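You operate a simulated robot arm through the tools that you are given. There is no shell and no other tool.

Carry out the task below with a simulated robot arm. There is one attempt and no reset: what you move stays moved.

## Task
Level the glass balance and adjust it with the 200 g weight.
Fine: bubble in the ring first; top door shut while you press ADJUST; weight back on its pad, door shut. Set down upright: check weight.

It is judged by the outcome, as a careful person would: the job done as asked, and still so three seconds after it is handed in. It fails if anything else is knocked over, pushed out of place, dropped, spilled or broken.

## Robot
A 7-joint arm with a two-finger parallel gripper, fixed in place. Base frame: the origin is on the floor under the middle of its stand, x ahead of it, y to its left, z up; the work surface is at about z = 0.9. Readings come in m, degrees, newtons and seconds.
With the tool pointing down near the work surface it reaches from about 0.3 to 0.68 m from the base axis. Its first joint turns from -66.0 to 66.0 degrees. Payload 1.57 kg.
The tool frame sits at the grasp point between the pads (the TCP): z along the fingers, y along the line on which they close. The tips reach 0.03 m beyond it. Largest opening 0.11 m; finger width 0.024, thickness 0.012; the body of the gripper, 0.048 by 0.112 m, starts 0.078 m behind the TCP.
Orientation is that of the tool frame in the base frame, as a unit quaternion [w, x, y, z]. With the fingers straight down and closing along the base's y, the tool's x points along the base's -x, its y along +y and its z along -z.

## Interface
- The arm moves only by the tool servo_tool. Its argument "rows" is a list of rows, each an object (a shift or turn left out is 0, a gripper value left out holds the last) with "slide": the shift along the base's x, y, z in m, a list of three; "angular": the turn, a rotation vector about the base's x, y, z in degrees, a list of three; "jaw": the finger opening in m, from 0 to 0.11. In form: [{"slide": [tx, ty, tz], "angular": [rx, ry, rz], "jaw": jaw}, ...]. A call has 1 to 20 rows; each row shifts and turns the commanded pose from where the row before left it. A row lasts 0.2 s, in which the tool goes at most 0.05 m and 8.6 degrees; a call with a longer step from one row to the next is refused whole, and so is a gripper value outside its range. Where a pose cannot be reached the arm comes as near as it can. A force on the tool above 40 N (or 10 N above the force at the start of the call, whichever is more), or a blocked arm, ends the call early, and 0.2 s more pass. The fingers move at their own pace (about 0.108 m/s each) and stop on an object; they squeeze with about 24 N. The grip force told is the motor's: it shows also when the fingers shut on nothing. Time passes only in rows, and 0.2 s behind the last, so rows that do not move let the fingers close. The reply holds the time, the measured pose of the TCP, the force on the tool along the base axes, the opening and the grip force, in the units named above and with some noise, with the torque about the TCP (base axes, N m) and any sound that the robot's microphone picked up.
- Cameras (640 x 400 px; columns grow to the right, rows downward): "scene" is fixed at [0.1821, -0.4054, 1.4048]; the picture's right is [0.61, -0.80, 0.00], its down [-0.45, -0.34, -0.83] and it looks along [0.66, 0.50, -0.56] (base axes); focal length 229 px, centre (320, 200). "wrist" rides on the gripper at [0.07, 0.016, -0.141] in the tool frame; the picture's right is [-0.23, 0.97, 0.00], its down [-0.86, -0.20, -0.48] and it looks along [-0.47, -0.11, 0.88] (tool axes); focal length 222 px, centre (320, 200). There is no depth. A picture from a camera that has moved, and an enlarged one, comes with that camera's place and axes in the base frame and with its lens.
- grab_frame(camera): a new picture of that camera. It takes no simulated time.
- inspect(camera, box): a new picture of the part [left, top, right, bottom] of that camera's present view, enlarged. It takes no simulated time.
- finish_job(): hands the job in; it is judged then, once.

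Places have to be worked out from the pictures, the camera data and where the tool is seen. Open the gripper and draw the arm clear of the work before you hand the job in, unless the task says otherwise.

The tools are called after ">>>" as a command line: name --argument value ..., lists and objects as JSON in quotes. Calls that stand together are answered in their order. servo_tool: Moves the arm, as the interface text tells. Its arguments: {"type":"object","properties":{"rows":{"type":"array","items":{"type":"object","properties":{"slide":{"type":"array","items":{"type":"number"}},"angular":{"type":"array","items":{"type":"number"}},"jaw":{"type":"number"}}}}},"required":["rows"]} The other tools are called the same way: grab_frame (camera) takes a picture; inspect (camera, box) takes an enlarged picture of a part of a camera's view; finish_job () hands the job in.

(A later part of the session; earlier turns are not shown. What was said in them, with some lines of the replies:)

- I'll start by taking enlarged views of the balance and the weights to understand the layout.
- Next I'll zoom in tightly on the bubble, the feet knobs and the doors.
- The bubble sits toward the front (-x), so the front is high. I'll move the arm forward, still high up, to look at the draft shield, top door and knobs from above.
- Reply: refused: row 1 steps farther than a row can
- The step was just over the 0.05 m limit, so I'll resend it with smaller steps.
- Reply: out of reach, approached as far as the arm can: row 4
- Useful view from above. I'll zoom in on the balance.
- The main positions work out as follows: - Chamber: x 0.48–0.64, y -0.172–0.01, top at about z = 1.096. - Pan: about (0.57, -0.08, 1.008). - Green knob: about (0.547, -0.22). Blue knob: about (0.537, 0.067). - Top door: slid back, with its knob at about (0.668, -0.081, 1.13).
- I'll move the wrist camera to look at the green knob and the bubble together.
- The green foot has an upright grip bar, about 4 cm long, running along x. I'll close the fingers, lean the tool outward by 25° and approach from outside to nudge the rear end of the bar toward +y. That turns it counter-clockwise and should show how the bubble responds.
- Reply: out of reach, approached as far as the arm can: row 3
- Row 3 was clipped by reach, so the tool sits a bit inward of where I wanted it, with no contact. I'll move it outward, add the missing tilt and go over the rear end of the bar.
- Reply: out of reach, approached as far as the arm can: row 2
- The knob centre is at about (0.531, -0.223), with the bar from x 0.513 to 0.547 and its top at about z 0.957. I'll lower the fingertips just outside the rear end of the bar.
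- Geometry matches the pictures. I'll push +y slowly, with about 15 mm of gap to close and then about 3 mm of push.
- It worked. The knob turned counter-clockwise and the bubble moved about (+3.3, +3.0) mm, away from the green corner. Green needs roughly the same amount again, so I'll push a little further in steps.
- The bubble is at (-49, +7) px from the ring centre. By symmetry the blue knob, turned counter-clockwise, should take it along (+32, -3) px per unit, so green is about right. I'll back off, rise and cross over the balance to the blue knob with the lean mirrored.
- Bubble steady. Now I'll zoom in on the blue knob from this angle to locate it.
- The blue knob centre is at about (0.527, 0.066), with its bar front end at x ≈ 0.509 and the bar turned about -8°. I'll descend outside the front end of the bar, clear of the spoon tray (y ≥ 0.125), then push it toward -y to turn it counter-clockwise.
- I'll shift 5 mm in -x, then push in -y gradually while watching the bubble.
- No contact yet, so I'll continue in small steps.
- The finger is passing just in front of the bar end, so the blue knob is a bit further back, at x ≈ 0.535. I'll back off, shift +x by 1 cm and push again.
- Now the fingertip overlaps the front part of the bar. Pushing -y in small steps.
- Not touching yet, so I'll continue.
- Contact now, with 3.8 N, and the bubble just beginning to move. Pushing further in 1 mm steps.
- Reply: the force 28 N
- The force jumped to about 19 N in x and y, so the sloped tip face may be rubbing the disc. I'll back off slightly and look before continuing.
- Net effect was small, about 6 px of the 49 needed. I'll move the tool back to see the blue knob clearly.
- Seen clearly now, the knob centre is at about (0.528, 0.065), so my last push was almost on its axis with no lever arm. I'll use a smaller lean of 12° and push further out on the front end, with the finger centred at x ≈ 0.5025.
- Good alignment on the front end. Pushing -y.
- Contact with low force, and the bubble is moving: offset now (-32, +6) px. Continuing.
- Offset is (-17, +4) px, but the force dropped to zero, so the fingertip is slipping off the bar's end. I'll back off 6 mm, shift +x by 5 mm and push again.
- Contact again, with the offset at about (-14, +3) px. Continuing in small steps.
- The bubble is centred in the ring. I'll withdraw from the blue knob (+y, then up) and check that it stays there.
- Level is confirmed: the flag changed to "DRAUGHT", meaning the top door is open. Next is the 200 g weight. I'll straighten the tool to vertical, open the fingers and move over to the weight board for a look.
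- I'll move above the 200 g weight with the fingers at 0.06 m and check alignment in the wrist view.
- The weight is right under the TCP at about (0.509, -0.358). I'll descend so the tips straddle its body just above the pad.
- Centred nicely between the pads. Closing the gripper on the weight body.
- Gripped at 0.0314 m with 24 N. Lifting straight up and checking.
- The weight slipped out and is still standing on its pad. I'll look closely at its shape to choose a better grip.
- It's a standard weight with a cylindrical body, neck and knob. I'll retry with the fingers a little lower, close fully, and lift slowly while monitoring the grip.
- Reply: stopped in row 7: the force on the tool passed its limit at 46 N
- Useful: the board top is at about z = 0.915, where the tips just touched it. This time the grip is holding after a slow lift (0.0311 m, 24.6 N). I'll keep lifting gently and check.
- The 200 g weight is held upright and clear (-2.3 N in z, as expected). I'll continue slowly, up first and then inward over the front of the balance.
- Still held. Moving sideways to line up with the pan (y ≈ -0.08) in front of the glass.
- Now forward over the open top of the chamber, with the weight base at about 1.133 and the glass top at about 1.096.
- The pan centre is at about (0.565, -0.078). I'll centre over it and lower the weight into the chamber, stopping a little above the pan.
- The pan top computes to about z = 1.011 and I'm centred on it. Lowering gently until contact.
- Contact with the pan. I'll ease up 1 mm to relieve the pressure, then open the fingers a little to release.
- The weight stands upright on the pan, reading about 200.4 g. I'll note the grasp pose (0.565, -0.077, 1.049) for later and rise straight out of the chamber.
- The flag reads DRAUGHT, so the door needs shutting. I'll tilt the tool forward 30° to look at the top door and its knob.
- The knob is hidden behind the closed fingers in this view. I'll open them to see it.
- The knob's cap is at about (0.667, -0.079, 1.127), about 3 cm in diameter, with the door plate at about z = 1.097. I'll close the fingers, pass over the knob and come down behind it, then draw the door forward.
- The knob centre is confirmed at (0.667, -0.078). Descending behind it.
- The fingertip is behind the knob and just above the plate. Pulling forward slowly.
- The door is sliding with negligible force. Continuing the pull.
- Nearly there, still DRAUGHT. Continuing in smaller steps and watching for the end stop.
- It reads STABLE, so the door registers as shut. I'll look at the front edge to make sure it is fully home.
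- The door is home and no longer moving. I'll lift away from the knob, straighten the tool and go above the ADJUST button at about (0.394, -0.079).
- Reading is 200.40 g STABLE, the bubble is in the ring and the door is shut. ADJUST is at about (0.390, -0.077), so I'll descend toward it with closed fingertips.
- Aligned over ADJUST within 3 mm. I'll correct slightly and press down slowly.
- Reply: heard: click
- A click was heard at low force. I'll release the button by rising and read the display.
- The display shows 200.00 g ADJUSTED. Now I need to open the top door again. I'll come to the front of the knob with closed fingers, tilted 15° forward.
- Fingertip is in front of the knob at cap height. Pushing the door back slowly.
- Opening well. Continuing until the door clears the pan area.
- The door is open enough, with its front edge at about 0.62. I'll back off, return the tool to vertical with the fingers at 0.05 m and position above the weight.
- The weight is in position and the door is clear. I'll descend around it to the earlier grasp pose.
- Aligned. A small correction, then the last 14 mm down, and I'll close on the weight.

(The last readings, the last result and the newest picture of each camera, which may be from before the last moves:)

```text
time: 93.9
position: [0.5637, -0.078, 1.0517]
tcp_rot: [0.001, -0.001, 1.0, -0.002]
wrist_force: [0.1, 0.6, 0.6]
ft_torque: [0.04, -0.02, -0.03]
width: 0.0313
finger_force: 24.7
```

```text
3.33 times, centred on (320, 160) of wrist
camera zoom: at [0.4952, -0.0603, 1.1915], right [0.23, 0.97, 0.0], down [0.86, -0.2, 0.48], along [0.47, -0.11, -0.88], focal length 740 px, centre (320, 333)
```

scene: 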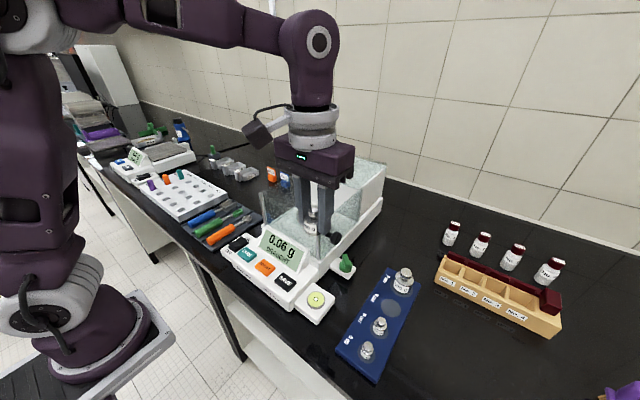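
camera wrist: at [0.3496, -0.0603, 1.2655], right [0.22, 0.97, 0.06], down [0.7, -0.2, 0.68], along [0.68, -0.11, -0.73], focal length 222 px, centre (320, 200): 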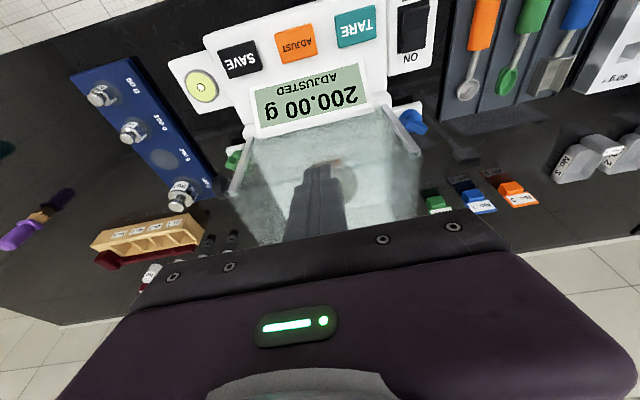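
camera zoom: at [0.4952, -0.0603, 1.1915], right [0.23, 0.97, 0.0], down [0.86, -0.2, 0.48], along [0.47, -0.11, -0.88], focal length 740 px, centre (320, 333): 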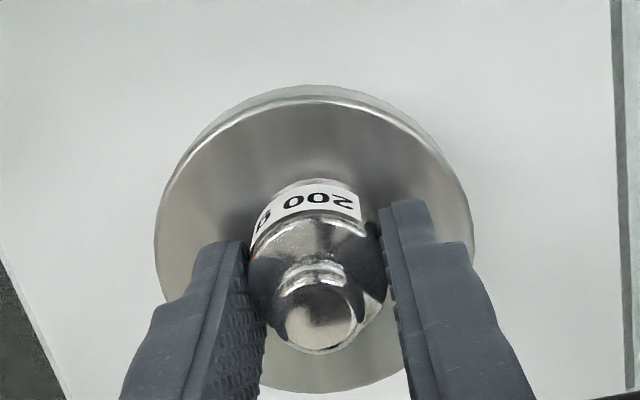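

Gripped again (0.0313 m, 24.7 N). Lifting slowly, as before.

>>> servo_tool --rows '[{"slide": [0, 0, 0.003]}, {"slide": [0, 0, 0.003]}, {"slide": [0, 0, 0.004]}, {"slide": [0, 0, 0.005]}, {"slide": [0, 0, 0.005]}, {"slide": [0, 0, 0]}]'

>>> inspect --camera "scene" --box '[250, 160, 370, 260]'

>>> inspect --camera "wrist" --box '[240, 100, 400, 220]'

```text
time: 95.3
position: [0.5631, -0.0776, 1.0694]
tcp_rot: [0.0, 0.0, 1.0, -0.001]
wrist_force: [0.0, 0.5, -1.4]
ft_torque: [0.05, -0.02, 0.02]
width: 0.0309
finger_force: 24.0
```

```text
4.00 times, centred on (310, 210) of scene
camera zoom: at [0.1821, -0.4054, 1.4048], right [0.61, -0.8, 0.0], down [-0.45, -0.34, -0.83], along [0.66, 0.5, -0.56], focal length 917 px, centre (360, 160)
```

zoom: 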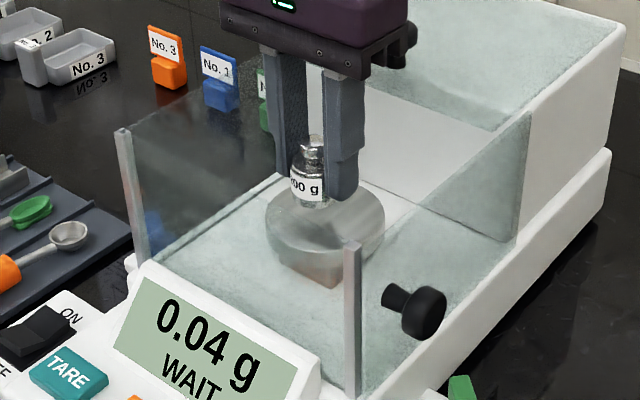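

```text
3.33 times, centred on (320, 160) of wrist
camera zoom: at [0.4946, -0.0607, 1.2108], right [0.23, 0.97, 0.0], down [0.86, -0.2, 0.48], along [0.47, -0.11, -0.88], focal length 740 px, centre (320, 333)
```

zoom: 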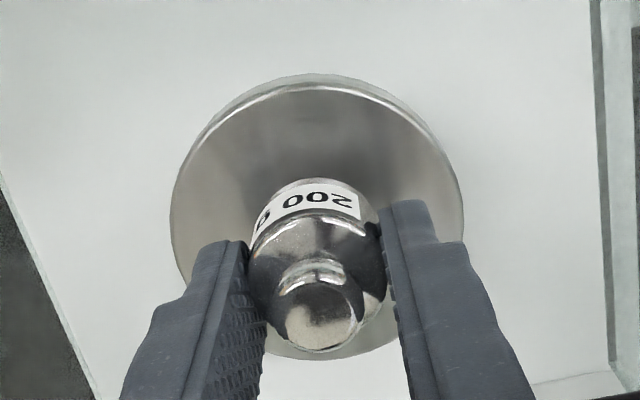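

Held, and the pan reads about zero. Continuing up out of the chamber, then back over the front glass.

>>> servo_tool --rows '[{"slide": [0, 0, 0.007]}, {"slide": [0, 0, 0.012]}, {"slide": [0, 0, 0.014]}, {"slide": [0, 0, 0.014]}, {"slide": [0, 0, 0.014]}, {"slide": [0, 0, 0.014]}, {"slide": [0, 0, 0.014]}, {"slide": [0, 0, 0.009]}, {"slide": [-0.006, 0, 0.002]}, {"slide": [-0.013, 0, 0]}, {"slide": [-0.015, 0, 0]}, {"slide": [-0.015, 0, 0]}, {"slide": [-0.015, 0, 0]}, {"slide": [-0.015, 0, 0]}, {"slide": [-0.015, 0, 0]}, {"slide": [-0.015, 0, 0]}, {"slide": [-0.015, 0, 0]}, {"slide": [-0.015, 0, 0]}, {"slide": [-0.008, 0, 0]}, {"slide": [0, 0, 0]}]'

>>> grab_frame --camera "scene"

```text
time: 99.5
position: [0.4159, -0.0762, 1.1709]
tcp_rot: [-0.001, 0.0, 1.0, -0.003]
wrist_force: [0.5, 0.0, -1.6]
ft_torque: [0.03, -0.02, -0.02]
width: 0.0311
finger_force: 24.0
```

```text
taken
```

scene: 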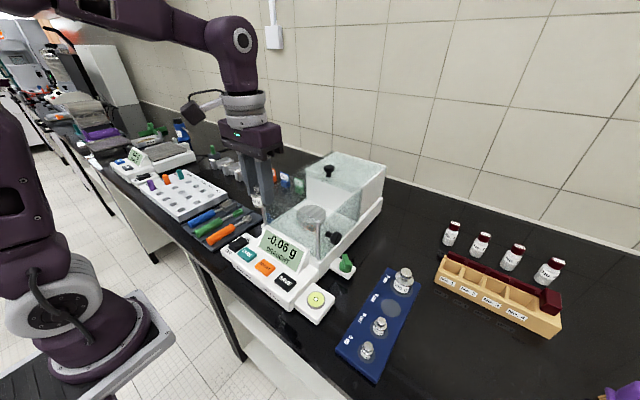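

Weight held. Moving back across toward the weight board along the earlier path.

>>> servo_tool --rows '[{"slide": [0, -0.008, 0]}, {"slide": [0, -0.015, 0]}, {"slide": [0, -0.015, 0]}, {"slide": [0, -0.015, 0]}, {"slide": [0, -0.015, 0]}, {"slide": [0, -0.015, 0]}, {"slide": [0, -0.015, 0]}, {"slide": [0, -0.015, 0]}, {"slide": [0, -0.015, 0]}, {"slide": [0, -0.011, 0]}, {"slide": [0, 0, 0]}]'

>>> servo_tool --rows '[{"slide": [0.004, -0.006, -0.005]}, {"slide": [0.0075, -0.012, -0.009]}, {"slide": [0.0075, -0.012, -0.009]}, {"slide": [0.0075, -0.012, -0.009]}, {"slide": [0.0075, -0.012, -0.009]}, {"slide": [0.0075, -0.012, -0.009]}, {"slide": [0.0075, -0.012, -0.009]}, {"slide": [0.0075, -0.012, -0.009]}, {"slide": [0.0075, -0.012, -0.009]}, {"slide": [0.0075, -0.012, -0.009]}, {"slide": [0.0075, -0.012, -0.009]}, {"slide": [0.0075, -0.012, -0.009]}, {"slide": [0.004, -0.006, -0.003]}, {"slide": [0, 0, 0]}]'

>>> inspect --camera "wrist" --box '[240, 100, 400, 220]'

>>> inspect --camera "scene" --box '[320, 190, 440, 340]'

```text
time: 101.9
position: [0.415, -0.2165, 1.1699]
tcp_rot: [0.0, 0.0, 1.0, -0.002]
wrist_force: [0.1, 0.6, -1.7]
ft_torque: [0.01, 0.02, -0.04]
width: 0.0309
finger_force: 23.6
```

```text
time: 104.9
position: [0.5063, -0.3605, 1.0617]
tcp_rot: [0.0, 0.0, 1.0, -0.001]
wrist_force: [0.6, 0.0, -1.8]
ft_torque: [0.01, 0.0, 0.03]
width: 0.0306
finger_force: 24.1
```

```text
3.33 times, centred on (320, 160) of wrist
camera zoom: at [0.4381, -0.3429, 1.2026], right [0.23, 0.97, 0.0], down [0.86, -0.2, 0.48], along [0.47, -0.11, -0.88], focal length 740 px, centre (320, 333)
```

zoom: 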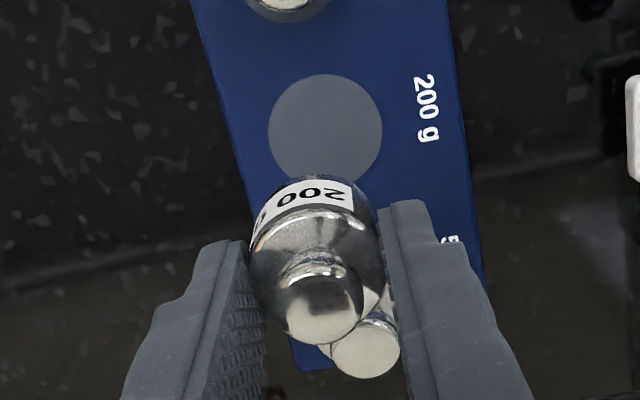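

```text
2.67 times, centred on (380, 265) of scene
camera zoom: at [0.1821, -0.4054, 1.4048], right [0.61, -0.8, 0.0], down [-0.45, -0.34, -0.83], along [0.66, 0.5, -0.56], focal length 611 px, centre (160, 27)
```

zoom: 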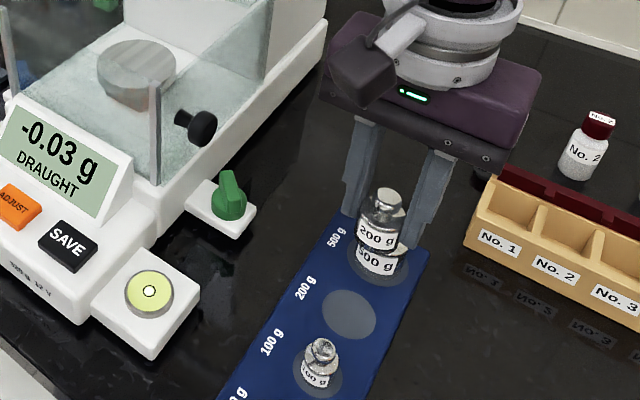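

The pad centre is about 2 mm toward +y of the tool axis, and x is right. I'll correct y and lower toward the pad.

>>> servo_tool --rows '[{"slide": [0, 0.002, -0.006]}, {"slide": [0, 0, -0.012]}, {"slide": [0, 0, -0.014]}, {"slide": [0, 0, -0.014]}, {"slide": [0, 0, -0.014]}, {"slide": [0, 0, -0.014]}, {"slide": [0, 0, -0.012]}, {"slide": [0, 0, -0.01]}, {"slide": [0, 0, 0]}]'

>>> inspect --camera "wrist" --box '[240, 100, 400, 220]'

>>> inspect --camera "scene" --box '[350, 250, 430, 330]'

```text
time: 106.9
position: [0.508, -0.359, 0.9666]
tcp_rot: [0.0, 0.0, 1.0, -0.002]
wrist_force: [0.3, 0.6, -1.8]
ft_torque: [0.0, 0.02, 0.0]
width: 0.0308
finger_force: 23.5
```

```text
3.33 times, centred on (320, 160) of wrist
camera zoom: at [0.4393, -0.342, 1.1067], right [0.23, 0.97, 0.0], down [0.86, -0.2, 0.48], along [0.47, -0.11, -0.88], focal length 740 px, centre (320, 333)
```

zoom: 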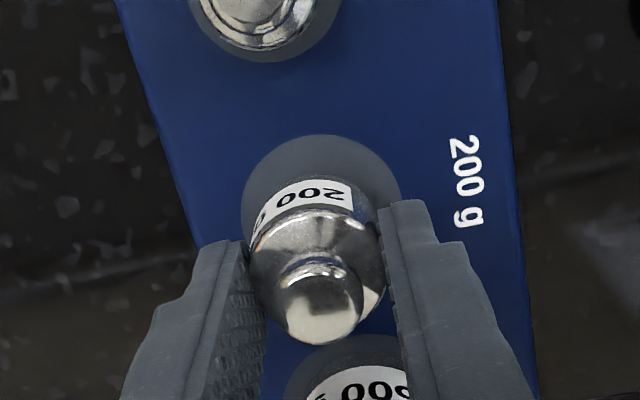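

```text
5.00 times, centred on (390, 290) of scene
camera zoom: at [0.1821, -0.4054, 1.4048], right [0.61, -0.8, 0.0], down [-0.45, -0.34, -0.83], along [0.66, 0.5, -0.56], focal length 1146 px, centre (-30, -250)
```

zoom: 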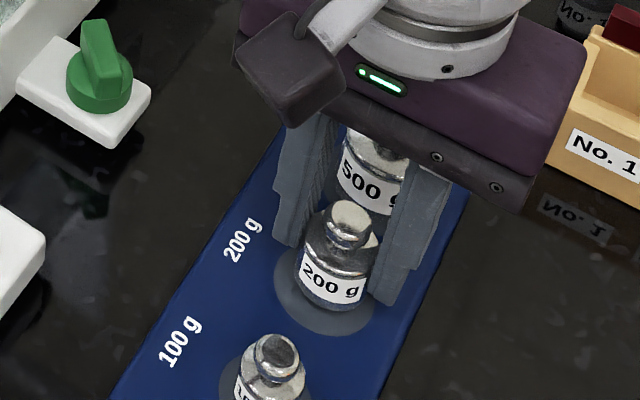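

The weight is centred over the 200 g pad. Lowering the last 1.5 cm gently.

>>> servo_tool --rows '[{"slide": [0, 0, -0.006]}, {"slide": [0, 0, -0.005]}, {"slide": [0, 0, -0.002]}, {"slide": [0, 0, -0.001]}, {"slide": [0, 0, 0]}]'

```text
time: 108.1
position: [0.5082, -0.3569, 0.954]
tcp_rot: [0.001, 0.0, 1.0, -0.004]
wrist_force: [5.3, -2.4, 14.5]
ft_torque: [0.03, -0.19, -0.04]
width: 0.0306
finger_force: 23.9
```

Contact earlier than expected (14.5 N at 0.954). Before releasing, I'll ease up 1 mm and look closely at how the weight sits.

>>> servo_tool --rows '[{"slide": [0, 0, 0.0015]}, {"slide": [0, 0, 0]}]'

>>> inspect --camera "scene" --box '[370, 270, 415, 315]'

>>> inspect --camera "wrist" --box '[270, 120, 370, 220]'

```text
time: 108.7
position: [0.5048, -0.3564, 0.9521]
tcp_rot: [-0.002, -0.001, 1.0, -0.001]
wrist_force: [0.6, 0.3, -1.9]
ft_torque: [0.01, 0.02, 0.02]
width: 0.0305
finger_force: 24.0
```

```text
8.89 times, centred on (392, 292) of scene
camera zoom: at [0.1821, -0.4054, 1.4048], right [0.61, -0.8, 0.0], down [-0.45, -0.34, -0.83], along [0.66, 0.5, -0.56], focal length 2037 px, centre (-324, -622)
```

zoom: 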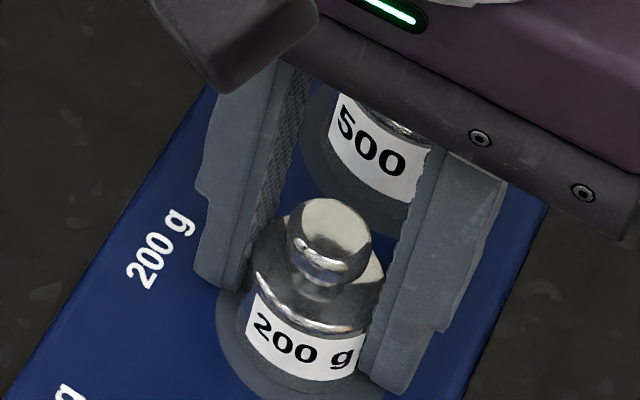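

```text
4.00 times, centred on (320, 170) of wrist
camera zoom: at [0.4374, -0.3401, 1.0955], right [0.23, 0.97, 0.0], down [0.86, -0.2, 0.48], along [0.46, -0.11, -0.88], focal length 888 px, centre (320, 320)
```

zoom: 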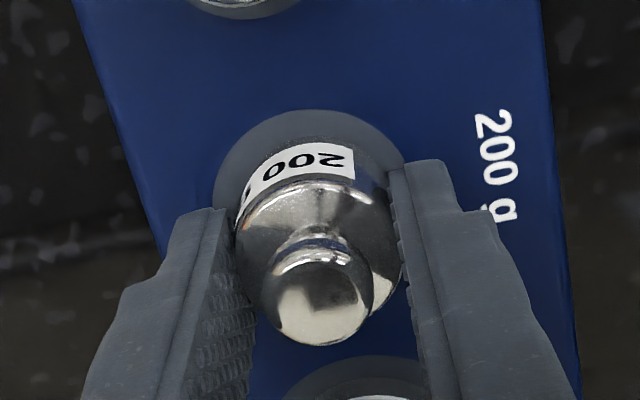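

The weight looks upright and over the pad. I'll nudge y by -1.5 mm to centre it, lower to light contact, then release.

>>> servo_tool --rows '[{"slide": [0, -0.0015, 0]}, {"slide": [0, 0, -0.0008]}, {"slide": [0, 0, -0.0005]}, {"slide": [0, 0, 0]}]'

```text
time: 109.7
position: [0.5073, -0.36, 0.954]
tcp_rot: [0.0, 0.0, 1.0, -0.003]
wrist_force: [-1.9, 2.3, 7.4]
ft_torque: [0.2, 0.03, 0.04]
width: 0.0303
finger_force: 23.3
```

Light contact (7 N), so the weight is on the pad. Opening the fingers gradually.

>>> servo_tool --rows '[{"slide": [0, 0, 0], "jaw": 0.034}, {"slide": [0, 0, 0], "jaw": 0.04}, {"slide": [0, 0, 0], "jaw": 0.048}, {"slide": [0, 0, 0], "jaw": 0.056}, {"slide": [0, 0, 0]}]'

>>> inspect --camera "wrist" --box '[240, 100, 400, 220]'

>>> inspect --camera "scene" --box '[350, 250, 430, 330]'

```text
time: 110.9
position: [0.5079, -0.3588, 0.9537]
tcp_rot: [-0.001, 0.0, 1.0, -0.002]
wrist_force: [-0.2, 0.4, 0.5]
ft_torque: [-0.04, -0.01, 0.02]
width: 0.056
finger_force: 0.1
```

```text
3.33 times, centred on (320, 160) of wrist
camera zoom: at [0.4379, -0.3424, 1.0939], right [0.23, 0.97, 0.0], down [0.86, -0.2, 0.48], along [0.47, -0.11, -0.88], focal length 740 px, centre (320, 333)
```

zoom: 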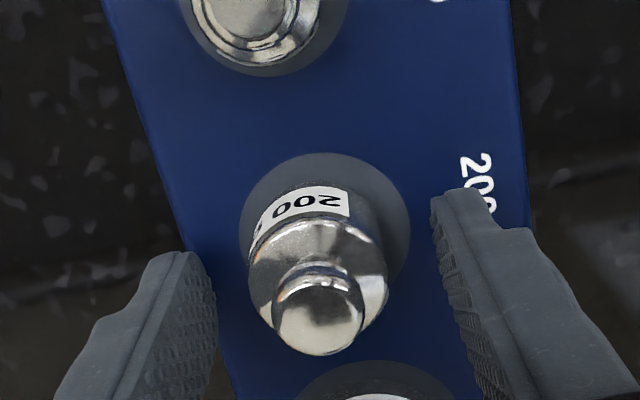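

```text
5.00 times, centred on (390, 290) of scene
camera zoom: at [0.1821, -0.4054, 1.4048], right [0.61, -0.8, 0.0], down [-0.45, -0.34, -0.83], along [0.66, 0.5, -0.56], focal length 1146 px, centre (-30, -250)
```

zoom: 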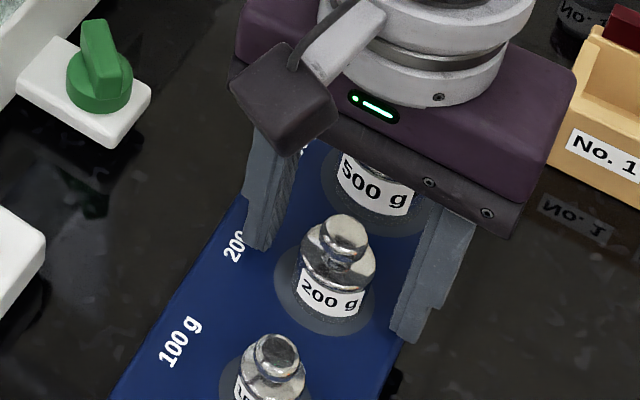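

The weight stands upright on its 200 g pad. Rising straight up and clear.

>>> servo_tool --rows '[{"slide": [0, 0, 0.01]}, {"slide": [0, 0, 0.025]}, {"slide": [0, 0, 0.035]}, {"slide": [0, 0, 0.035]}, {"slide": [-0.025, 0.03, 0.025]}, {"slide": [-0.025, 0.035, 0.025]}, {"slide": [-0.025, 0.035, 0.025]}, {"slide": [-0.01, 0.04, 0.02]}, {"slide": [0, 0.045, 0]}, {"slide": [0, 0.045, 0]}, {"slide": [0, 0.045, 0]}, {"slide": [0, 0, 0]}]'

>>> grab_frame --camera "scene"

>>> inspect --camera "scene" --box '[350, 250, 430, 330]'

```text
time: 113.5
position: [0.4205, -0.086, 1.1514]
tcp_rot: [0.0, 0.0, 1.0, -0.002]
wrist_force: [-0.1, 1.2, -0.2]
ft_torque: [-0.02, 0.0, 0.03]
width: 0.0562
finger_force: 0.0
```

```text
taken
```

scene: 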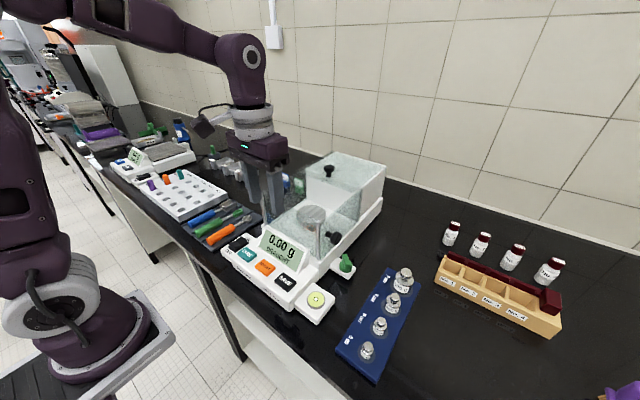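

```text
5.00 times, centred on (390, 290) of scene
camera zoom: at [0.1821, -0.4054, 1.4048], right [0.61, -0.8, 0.0], down [-0.45, -0.34, -0.83], along [0.66, 0.5, -0.56], focal length 1146 px, centre (-30, -250)
```

zoom: 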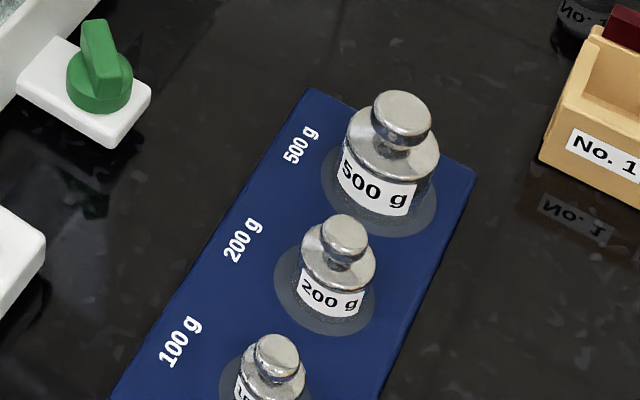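

The weight is safely back. Next is shutting the top door: fingers closed, tilted 30°, over the knob (now at about x = 0.65) and down behind it.

>>> servo_tool --rows '[{"slide": [0, 0.008, 0.035], "jaw": 0.0}, {"slide": [0.01, 0, 0.032], "angular": [0, -7.6, 0]}, {"slide": [0.01, 0, 0], "angular": [0, -7.6, 0]}, {"slide": [0.01, 0, 0], "angular": [0, -7.6, 0]}, {"slide": [0.01, 0, 0], "angular": [0, -7.6, 0]}, {"slide": [0.028, 0, -0.004]}, {"slide": [0.028, 0, -0.004]}, {"slide": [0.028, 0, -0.004]}, {"slide": [0.028, 0, -0.004]}, {"slide": [0.028, 0, -0.004]}, {"slide": [0.028, 0, -0.004]}, {"slide": [0.028, 0, -0.004]}, {"slide": [0.03, 0, -0.004]}, {"slide": [0, 0, 0]}]'

>>> grab_frame --camera "wrist"

>>> inspect --camera "scene" --box '[280, 110, 400, 220]'

```text
time: 116.5
position: [0.6862, -0.0763, 1.1921]
tcp_rot: [0.263, 0.001, 0.965, -0.002]
wrist_force: [0.2, 0.7, -0.1]
ft_torque: [0.0, 0.03, 0.04]
width: 0.0002
finger_force: 21.9
```

```text
taken
camera wrist: at [0.5556, -0.0592, 1.2772], right [0.2, 0.97, 0.11], down [0.49, -0.2, 0.85], along [0.85, -0.11, -0.52], focal length 222 px, centre (320, 200)
```

wrist: 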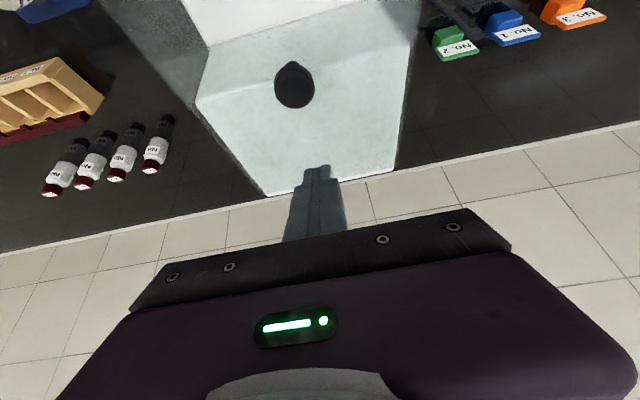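

```text
3.64 times, centred on (340, 165) of scene
camera zoom: at [0.1821, -0.4054, 1.4048], right [0.61, -0.8, 0.0], down [-0.45, -0.34, -0.83], along [0.66, 0.5, -0.56], focal length 833 px, centre (247, 327)
```

zoom: 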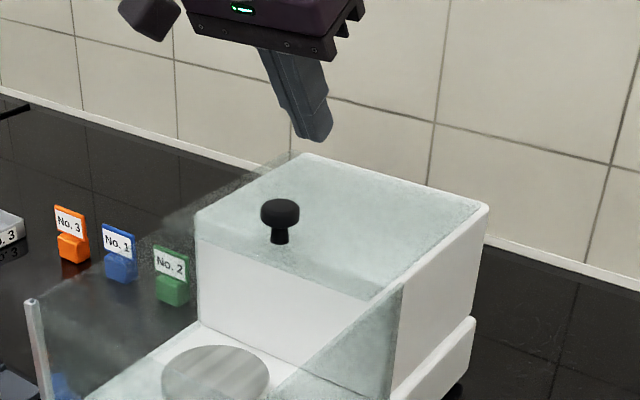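

Knob at (0.6475, -0.078). Descending behind it with about 1.5 cm to spare.

>>> servo_tool --rows '[{"slide": [0, 0, -0.015]}, {"slide": [0, 0, -0.015]}, {"slide": [0, 0, -0.013]}, {"slide": [0, 0, -0.008]}, {"slide": [0, 0, 0]}]'

>>> inspect --camera "scene" --box '[280, 110, 400, 220]'

```text
time: 117.7
position: [0.6872, -0.0759, 1.1382]
tcp_rot: [0.262, 0.0, 0.965, -0.003]
wrist_force: [-0.1, -1.1, 0.1]
ft_torque: [0.02, -0.01, -0.01]
width: 0.0
finger_force: 21.1
```

```text
3.64 times, centred on (340, 165) of scene
camera zoom: at [0.1821, -0.4054, 1.4048], right [0.61, -0.8, 0.0], down [-0.45, -0.34, -0.83], along [0.66, 0.5, -0.56], focal length 833 px, centre (247, 327)
```

zoom: 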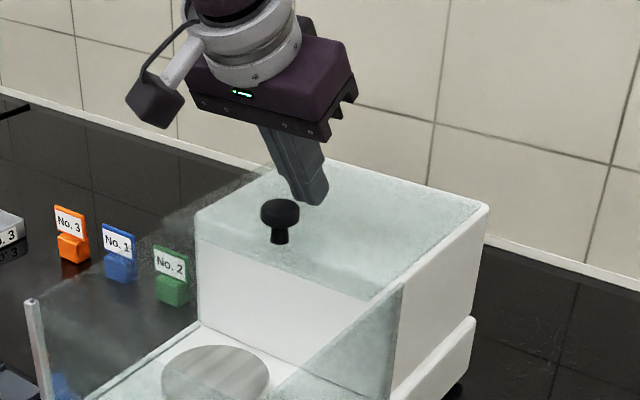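

Positioned behind the knob. Pulling the door forward slowly to shut it.

>>> servo_tool --rows '[{"slide": [-0.007, -0.002, 0.001]}, {"slide": [-0.008, 0, 0]}, {"slide": [-0.008, 0, 0]}, {"slide": [-0.009, 0, 0]}, {"slide": [-0.009, 0, 0]}, {"slide": [-0.009, 0, 0]}, {"slide": [-0.009, 0, 0]}, {"slide": [-0.009, 0, 0]}, {"slide": [-0.009, 0, 0]}, {"slide": [-0.009, 0, 0]}, {"slide": [-0.009, 0, 0]}, {"slide": [-0.009, 0, 0]}, {"slide": [-0.009, 0, 0]}, {"slide": [-0.009, 0, 0]}, {"slide": [-0.008, 0, 0]}, {"slide": [-0.007, 0, 0]}, {"slide": [-0.005, 0, 0]}, {"slide": [0, 0, 0]}]'

>>> inspect --camera "scene" --box '[230, 130, 400, 270]'

```text
time: 121.5
position: [0.5451, -0.079, 1.1379]
tcp_rot: [0.262, 0.0, 0.965, -0.001]
wrist_force: [-0.2, 0.6, -0.3]
ft_torque: [0.01, -0.01, 0.0]
width: 0.0
finger_force: 20.8
```

```text
2.86 times, centred on (315, 200) of scene
camera zoom: at [0.1821, -0.4054, 1.4048], right [0.61, -0.8, 0.0], down [-0.45, -0.34, -0.83], along [0.66, 0.5, -0.56], focal length 655 px, centre (334, 200)
```

zoom: 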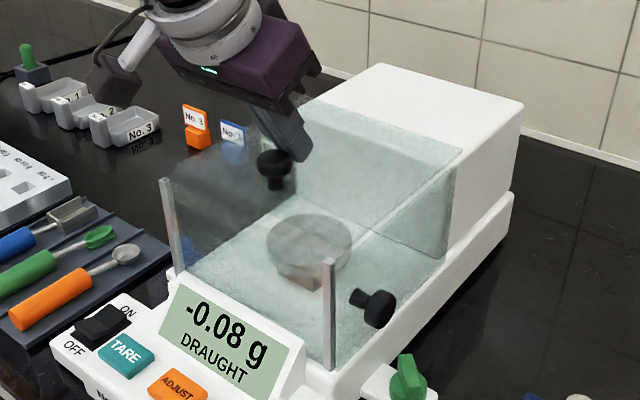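

Nearly closed. Finishing the last 1.5–2 cm in small steps.

>>> servo_tool --rows '[{"slide": [-0.005, 0, 0]}, {"slide": [-0.004, 0, 0]}, {"slide": [-0.003, 0, 0]}, {"slide": [-0.003, 0, 0]}, {"slide": [-0.002, 0, 0]}, {"slide": [-0.001, 0, 0]}, {"slide": [0, 0, 0]}]'

>>> inspect --camera "scene" --box '[230, 130, 400, 270]'

>>> inspect --camera "scene" --box '[265, 180, 355, 260]'

```text
time: 123.1
position: [0.5278, -0.0776, 1.1381]
tcp_rot: [0.262, 0.0, 0.965, -0.002]
wrist_force: [0.3, 0.3, 0.0]
ft_torque: [-0.01, 0.01, 0.04]
width: 0.0004
finger_force: 21.4
```

```text
2.86 times, centred on (315, 200) of scene
camera zoom: at [0.1821, -0.4054, 1.4048], right [0.61, -0.8, 0.0], down [-0.45, -0.34, -0.83], along [0.66, 0.5, -0.56], focal length 655 px, centre (334, 200)
```

zoom: 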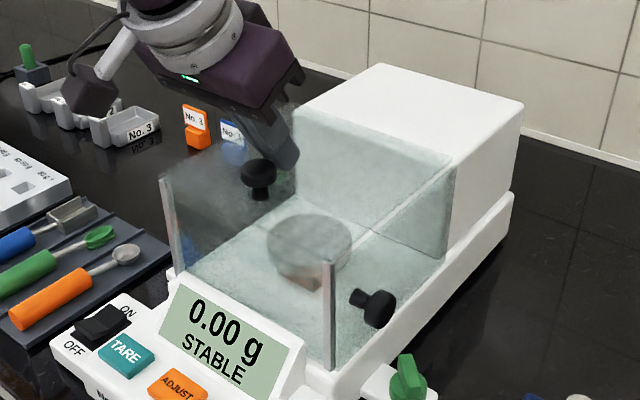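

```text
5.00 times, centred on (310, 220) of scene
camera zoom: at [0.1821, -0.4054, 1.4048], right [0.61, -0.8, 0.0], down [-0.45, -0.34, -0.83], along [0.66, 0.5, -0.56], focal length 1146 px, centre (370, 100)
```

zoom: 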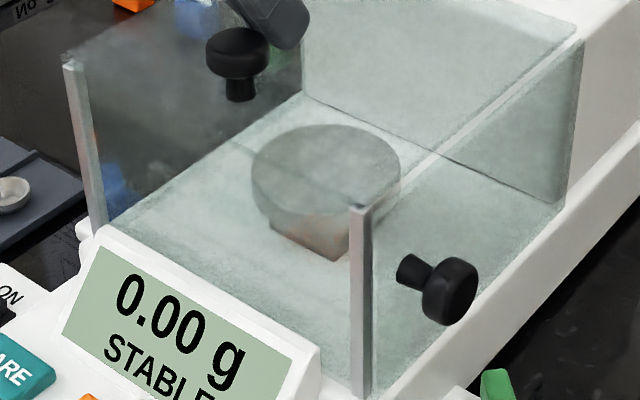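

The door is at the same closed position as before and the display reads 0.00 g STABLE. I'll lift away carefully, straighten up, open the gripper and withdraw clear of the work.

>>> servo_tool --rows '[{"slide": [0.004, 0, 0.015]}, {"slide": [0, 0, 0.03]}, {"slide": [-0.01, 0, 0.035]}, {"slide": [-0.03, 0, 0.02], "angular": [0, 7.6, 0]}, {"slide": [-0.03, 0, 0.01], "angular": [0, 7.6, 0]}, {"slide": [-0.03, 0, 0], "angular": [0, 7.6, 0]}, {"slide": [-0.03, 0, 0], "angular": [0, 7.6, 0]}, {"slide": [-0.03, 0.03, 0], "jaw": 0.11}, {"slide": [-0.02, 0.04, 0]}, {"slide": [0, 0.04, 0]}, {"slide": [0, 0, 0]}, {"slide": [0, 0, 0]}]'

>>> grab_frame --camera "scene"

>>> inspect --camera "scene" --box '[210, 140, 400, 330]'

>>> inspect --camera "scene" --box '[300, 285, 332, 310]'

>>> inspect --camera "scene" --box '[330, 255, 430, 390]'

>>> grab_frame --camera "wrist"

```text
time: 125.7
position: [0.3517, 0.0316, 1.2496]
tcp_rot: [0.0, 0.0, 1.0, -0.002]
wrist_force: [-0.5, 0.0, 0.7]
ft_torque: [0.02, -0.03, 0.01]
width: 0.1099
finger_force: 0.0
```

```text
taken
```

scene: 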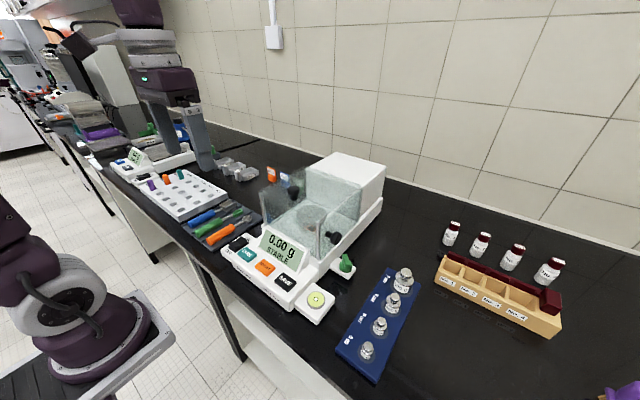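

```text
2.11 times, centred on (305, 235) of scene
camera zoom: at [0.1821, -0.4054, 1.4048], right [0.61, -0.8, 0.0], down [-0.45, -0.34, -0.83], along [0.66, 0.5, -0.56], focal length 482 px, centre (352, 126)
```

zoom: 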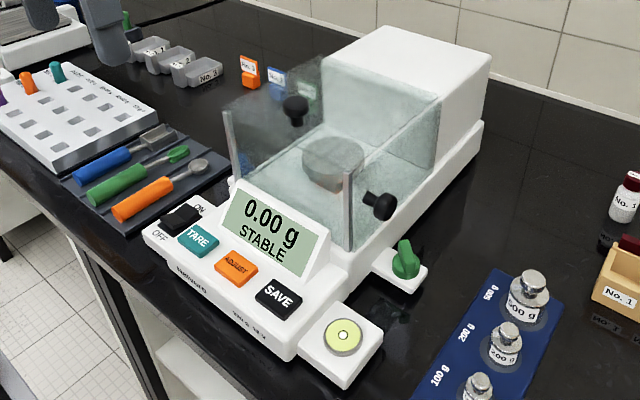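

```text
16.00 times, centred on (316, 298) of scene
camera zoom: at [0.1821, -0.4054, 1.4048], right [0.61, -0.8, 0.0], down [-0.45, -0.34, -0.83], along [0.66, 0.5, -0.56], focal length 3667 px, centre (384, -1360)
```

zoom: 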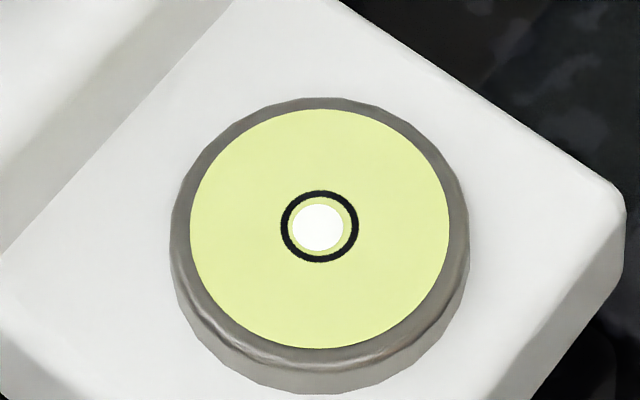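

```text
2.96 times, centred on (380, 322) of scene
camera zoom: at [0.1821, -0.4054, 1.4048], right [0.61, -0.8, 0.0], down [-0.45, -0.34, -0.83], along [0.66, 0.5, -0.56], focal length 679 px, centre (142, -163)
```

zoom: 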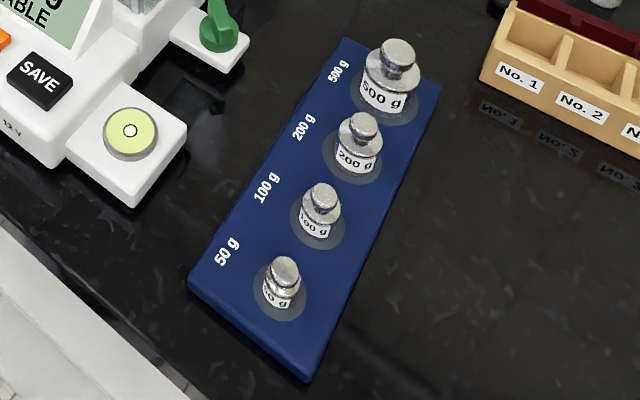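

```text
taken
camera wrist: at [0.2818, 0.0494, 1.39], right [0.23, 0.97, 0.0], down [0.86, -0.2, 0.48], along [0.47, -0.11, -0.88], focal length 222 px, centre (320, 200)
```

wrist: 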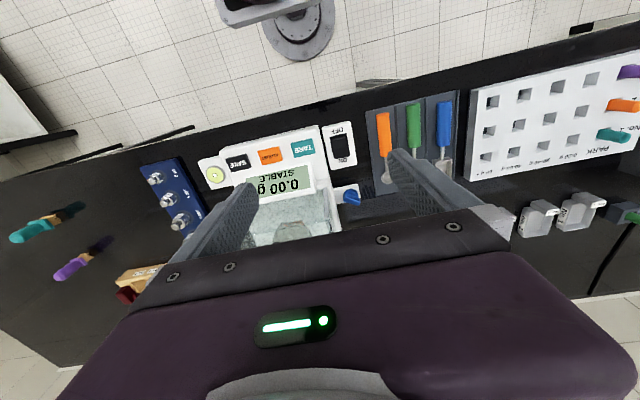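

Final check:
- **Bubble:** centred in the ring.
- **Display:** 0.00 g STABLE, after it showed 200.00 g ADJUSTED.
- **Top door:** shut.
- **200 g weight:** upright on its pad, with the other weights and items where they were.
- **Arm:** gripper open and clear of the work.

Handing in.

>>> finish_job

```text
The job is handed in.
```

The balance is level and adjusted with the 200 g weight, and I've handed the job in.

- **Level:** I turned the green and blue feet until the bubble sat in the ring. It was still centred at the end.
- **Adjust:** With the weight on the pan and the top door shut, I pressed ADJUST once. The reading went from 200.40 g to 200.00 g, marked ADJUSTED.
- **Put back:** The 200 g weight is upright on its pad and the top door is shut. The empty pan reads 0.00 g STABLE.
- **Slips on the way:** The weight slipped out of the grip on the first lift but stayed standing on its pad. On the second try the fingertips pressed onto the weight board with about 46 N before the arm stopped. In the last picture the board and the other weights look unmoved.

I didn't press SAVE, since you didn't ask for it.
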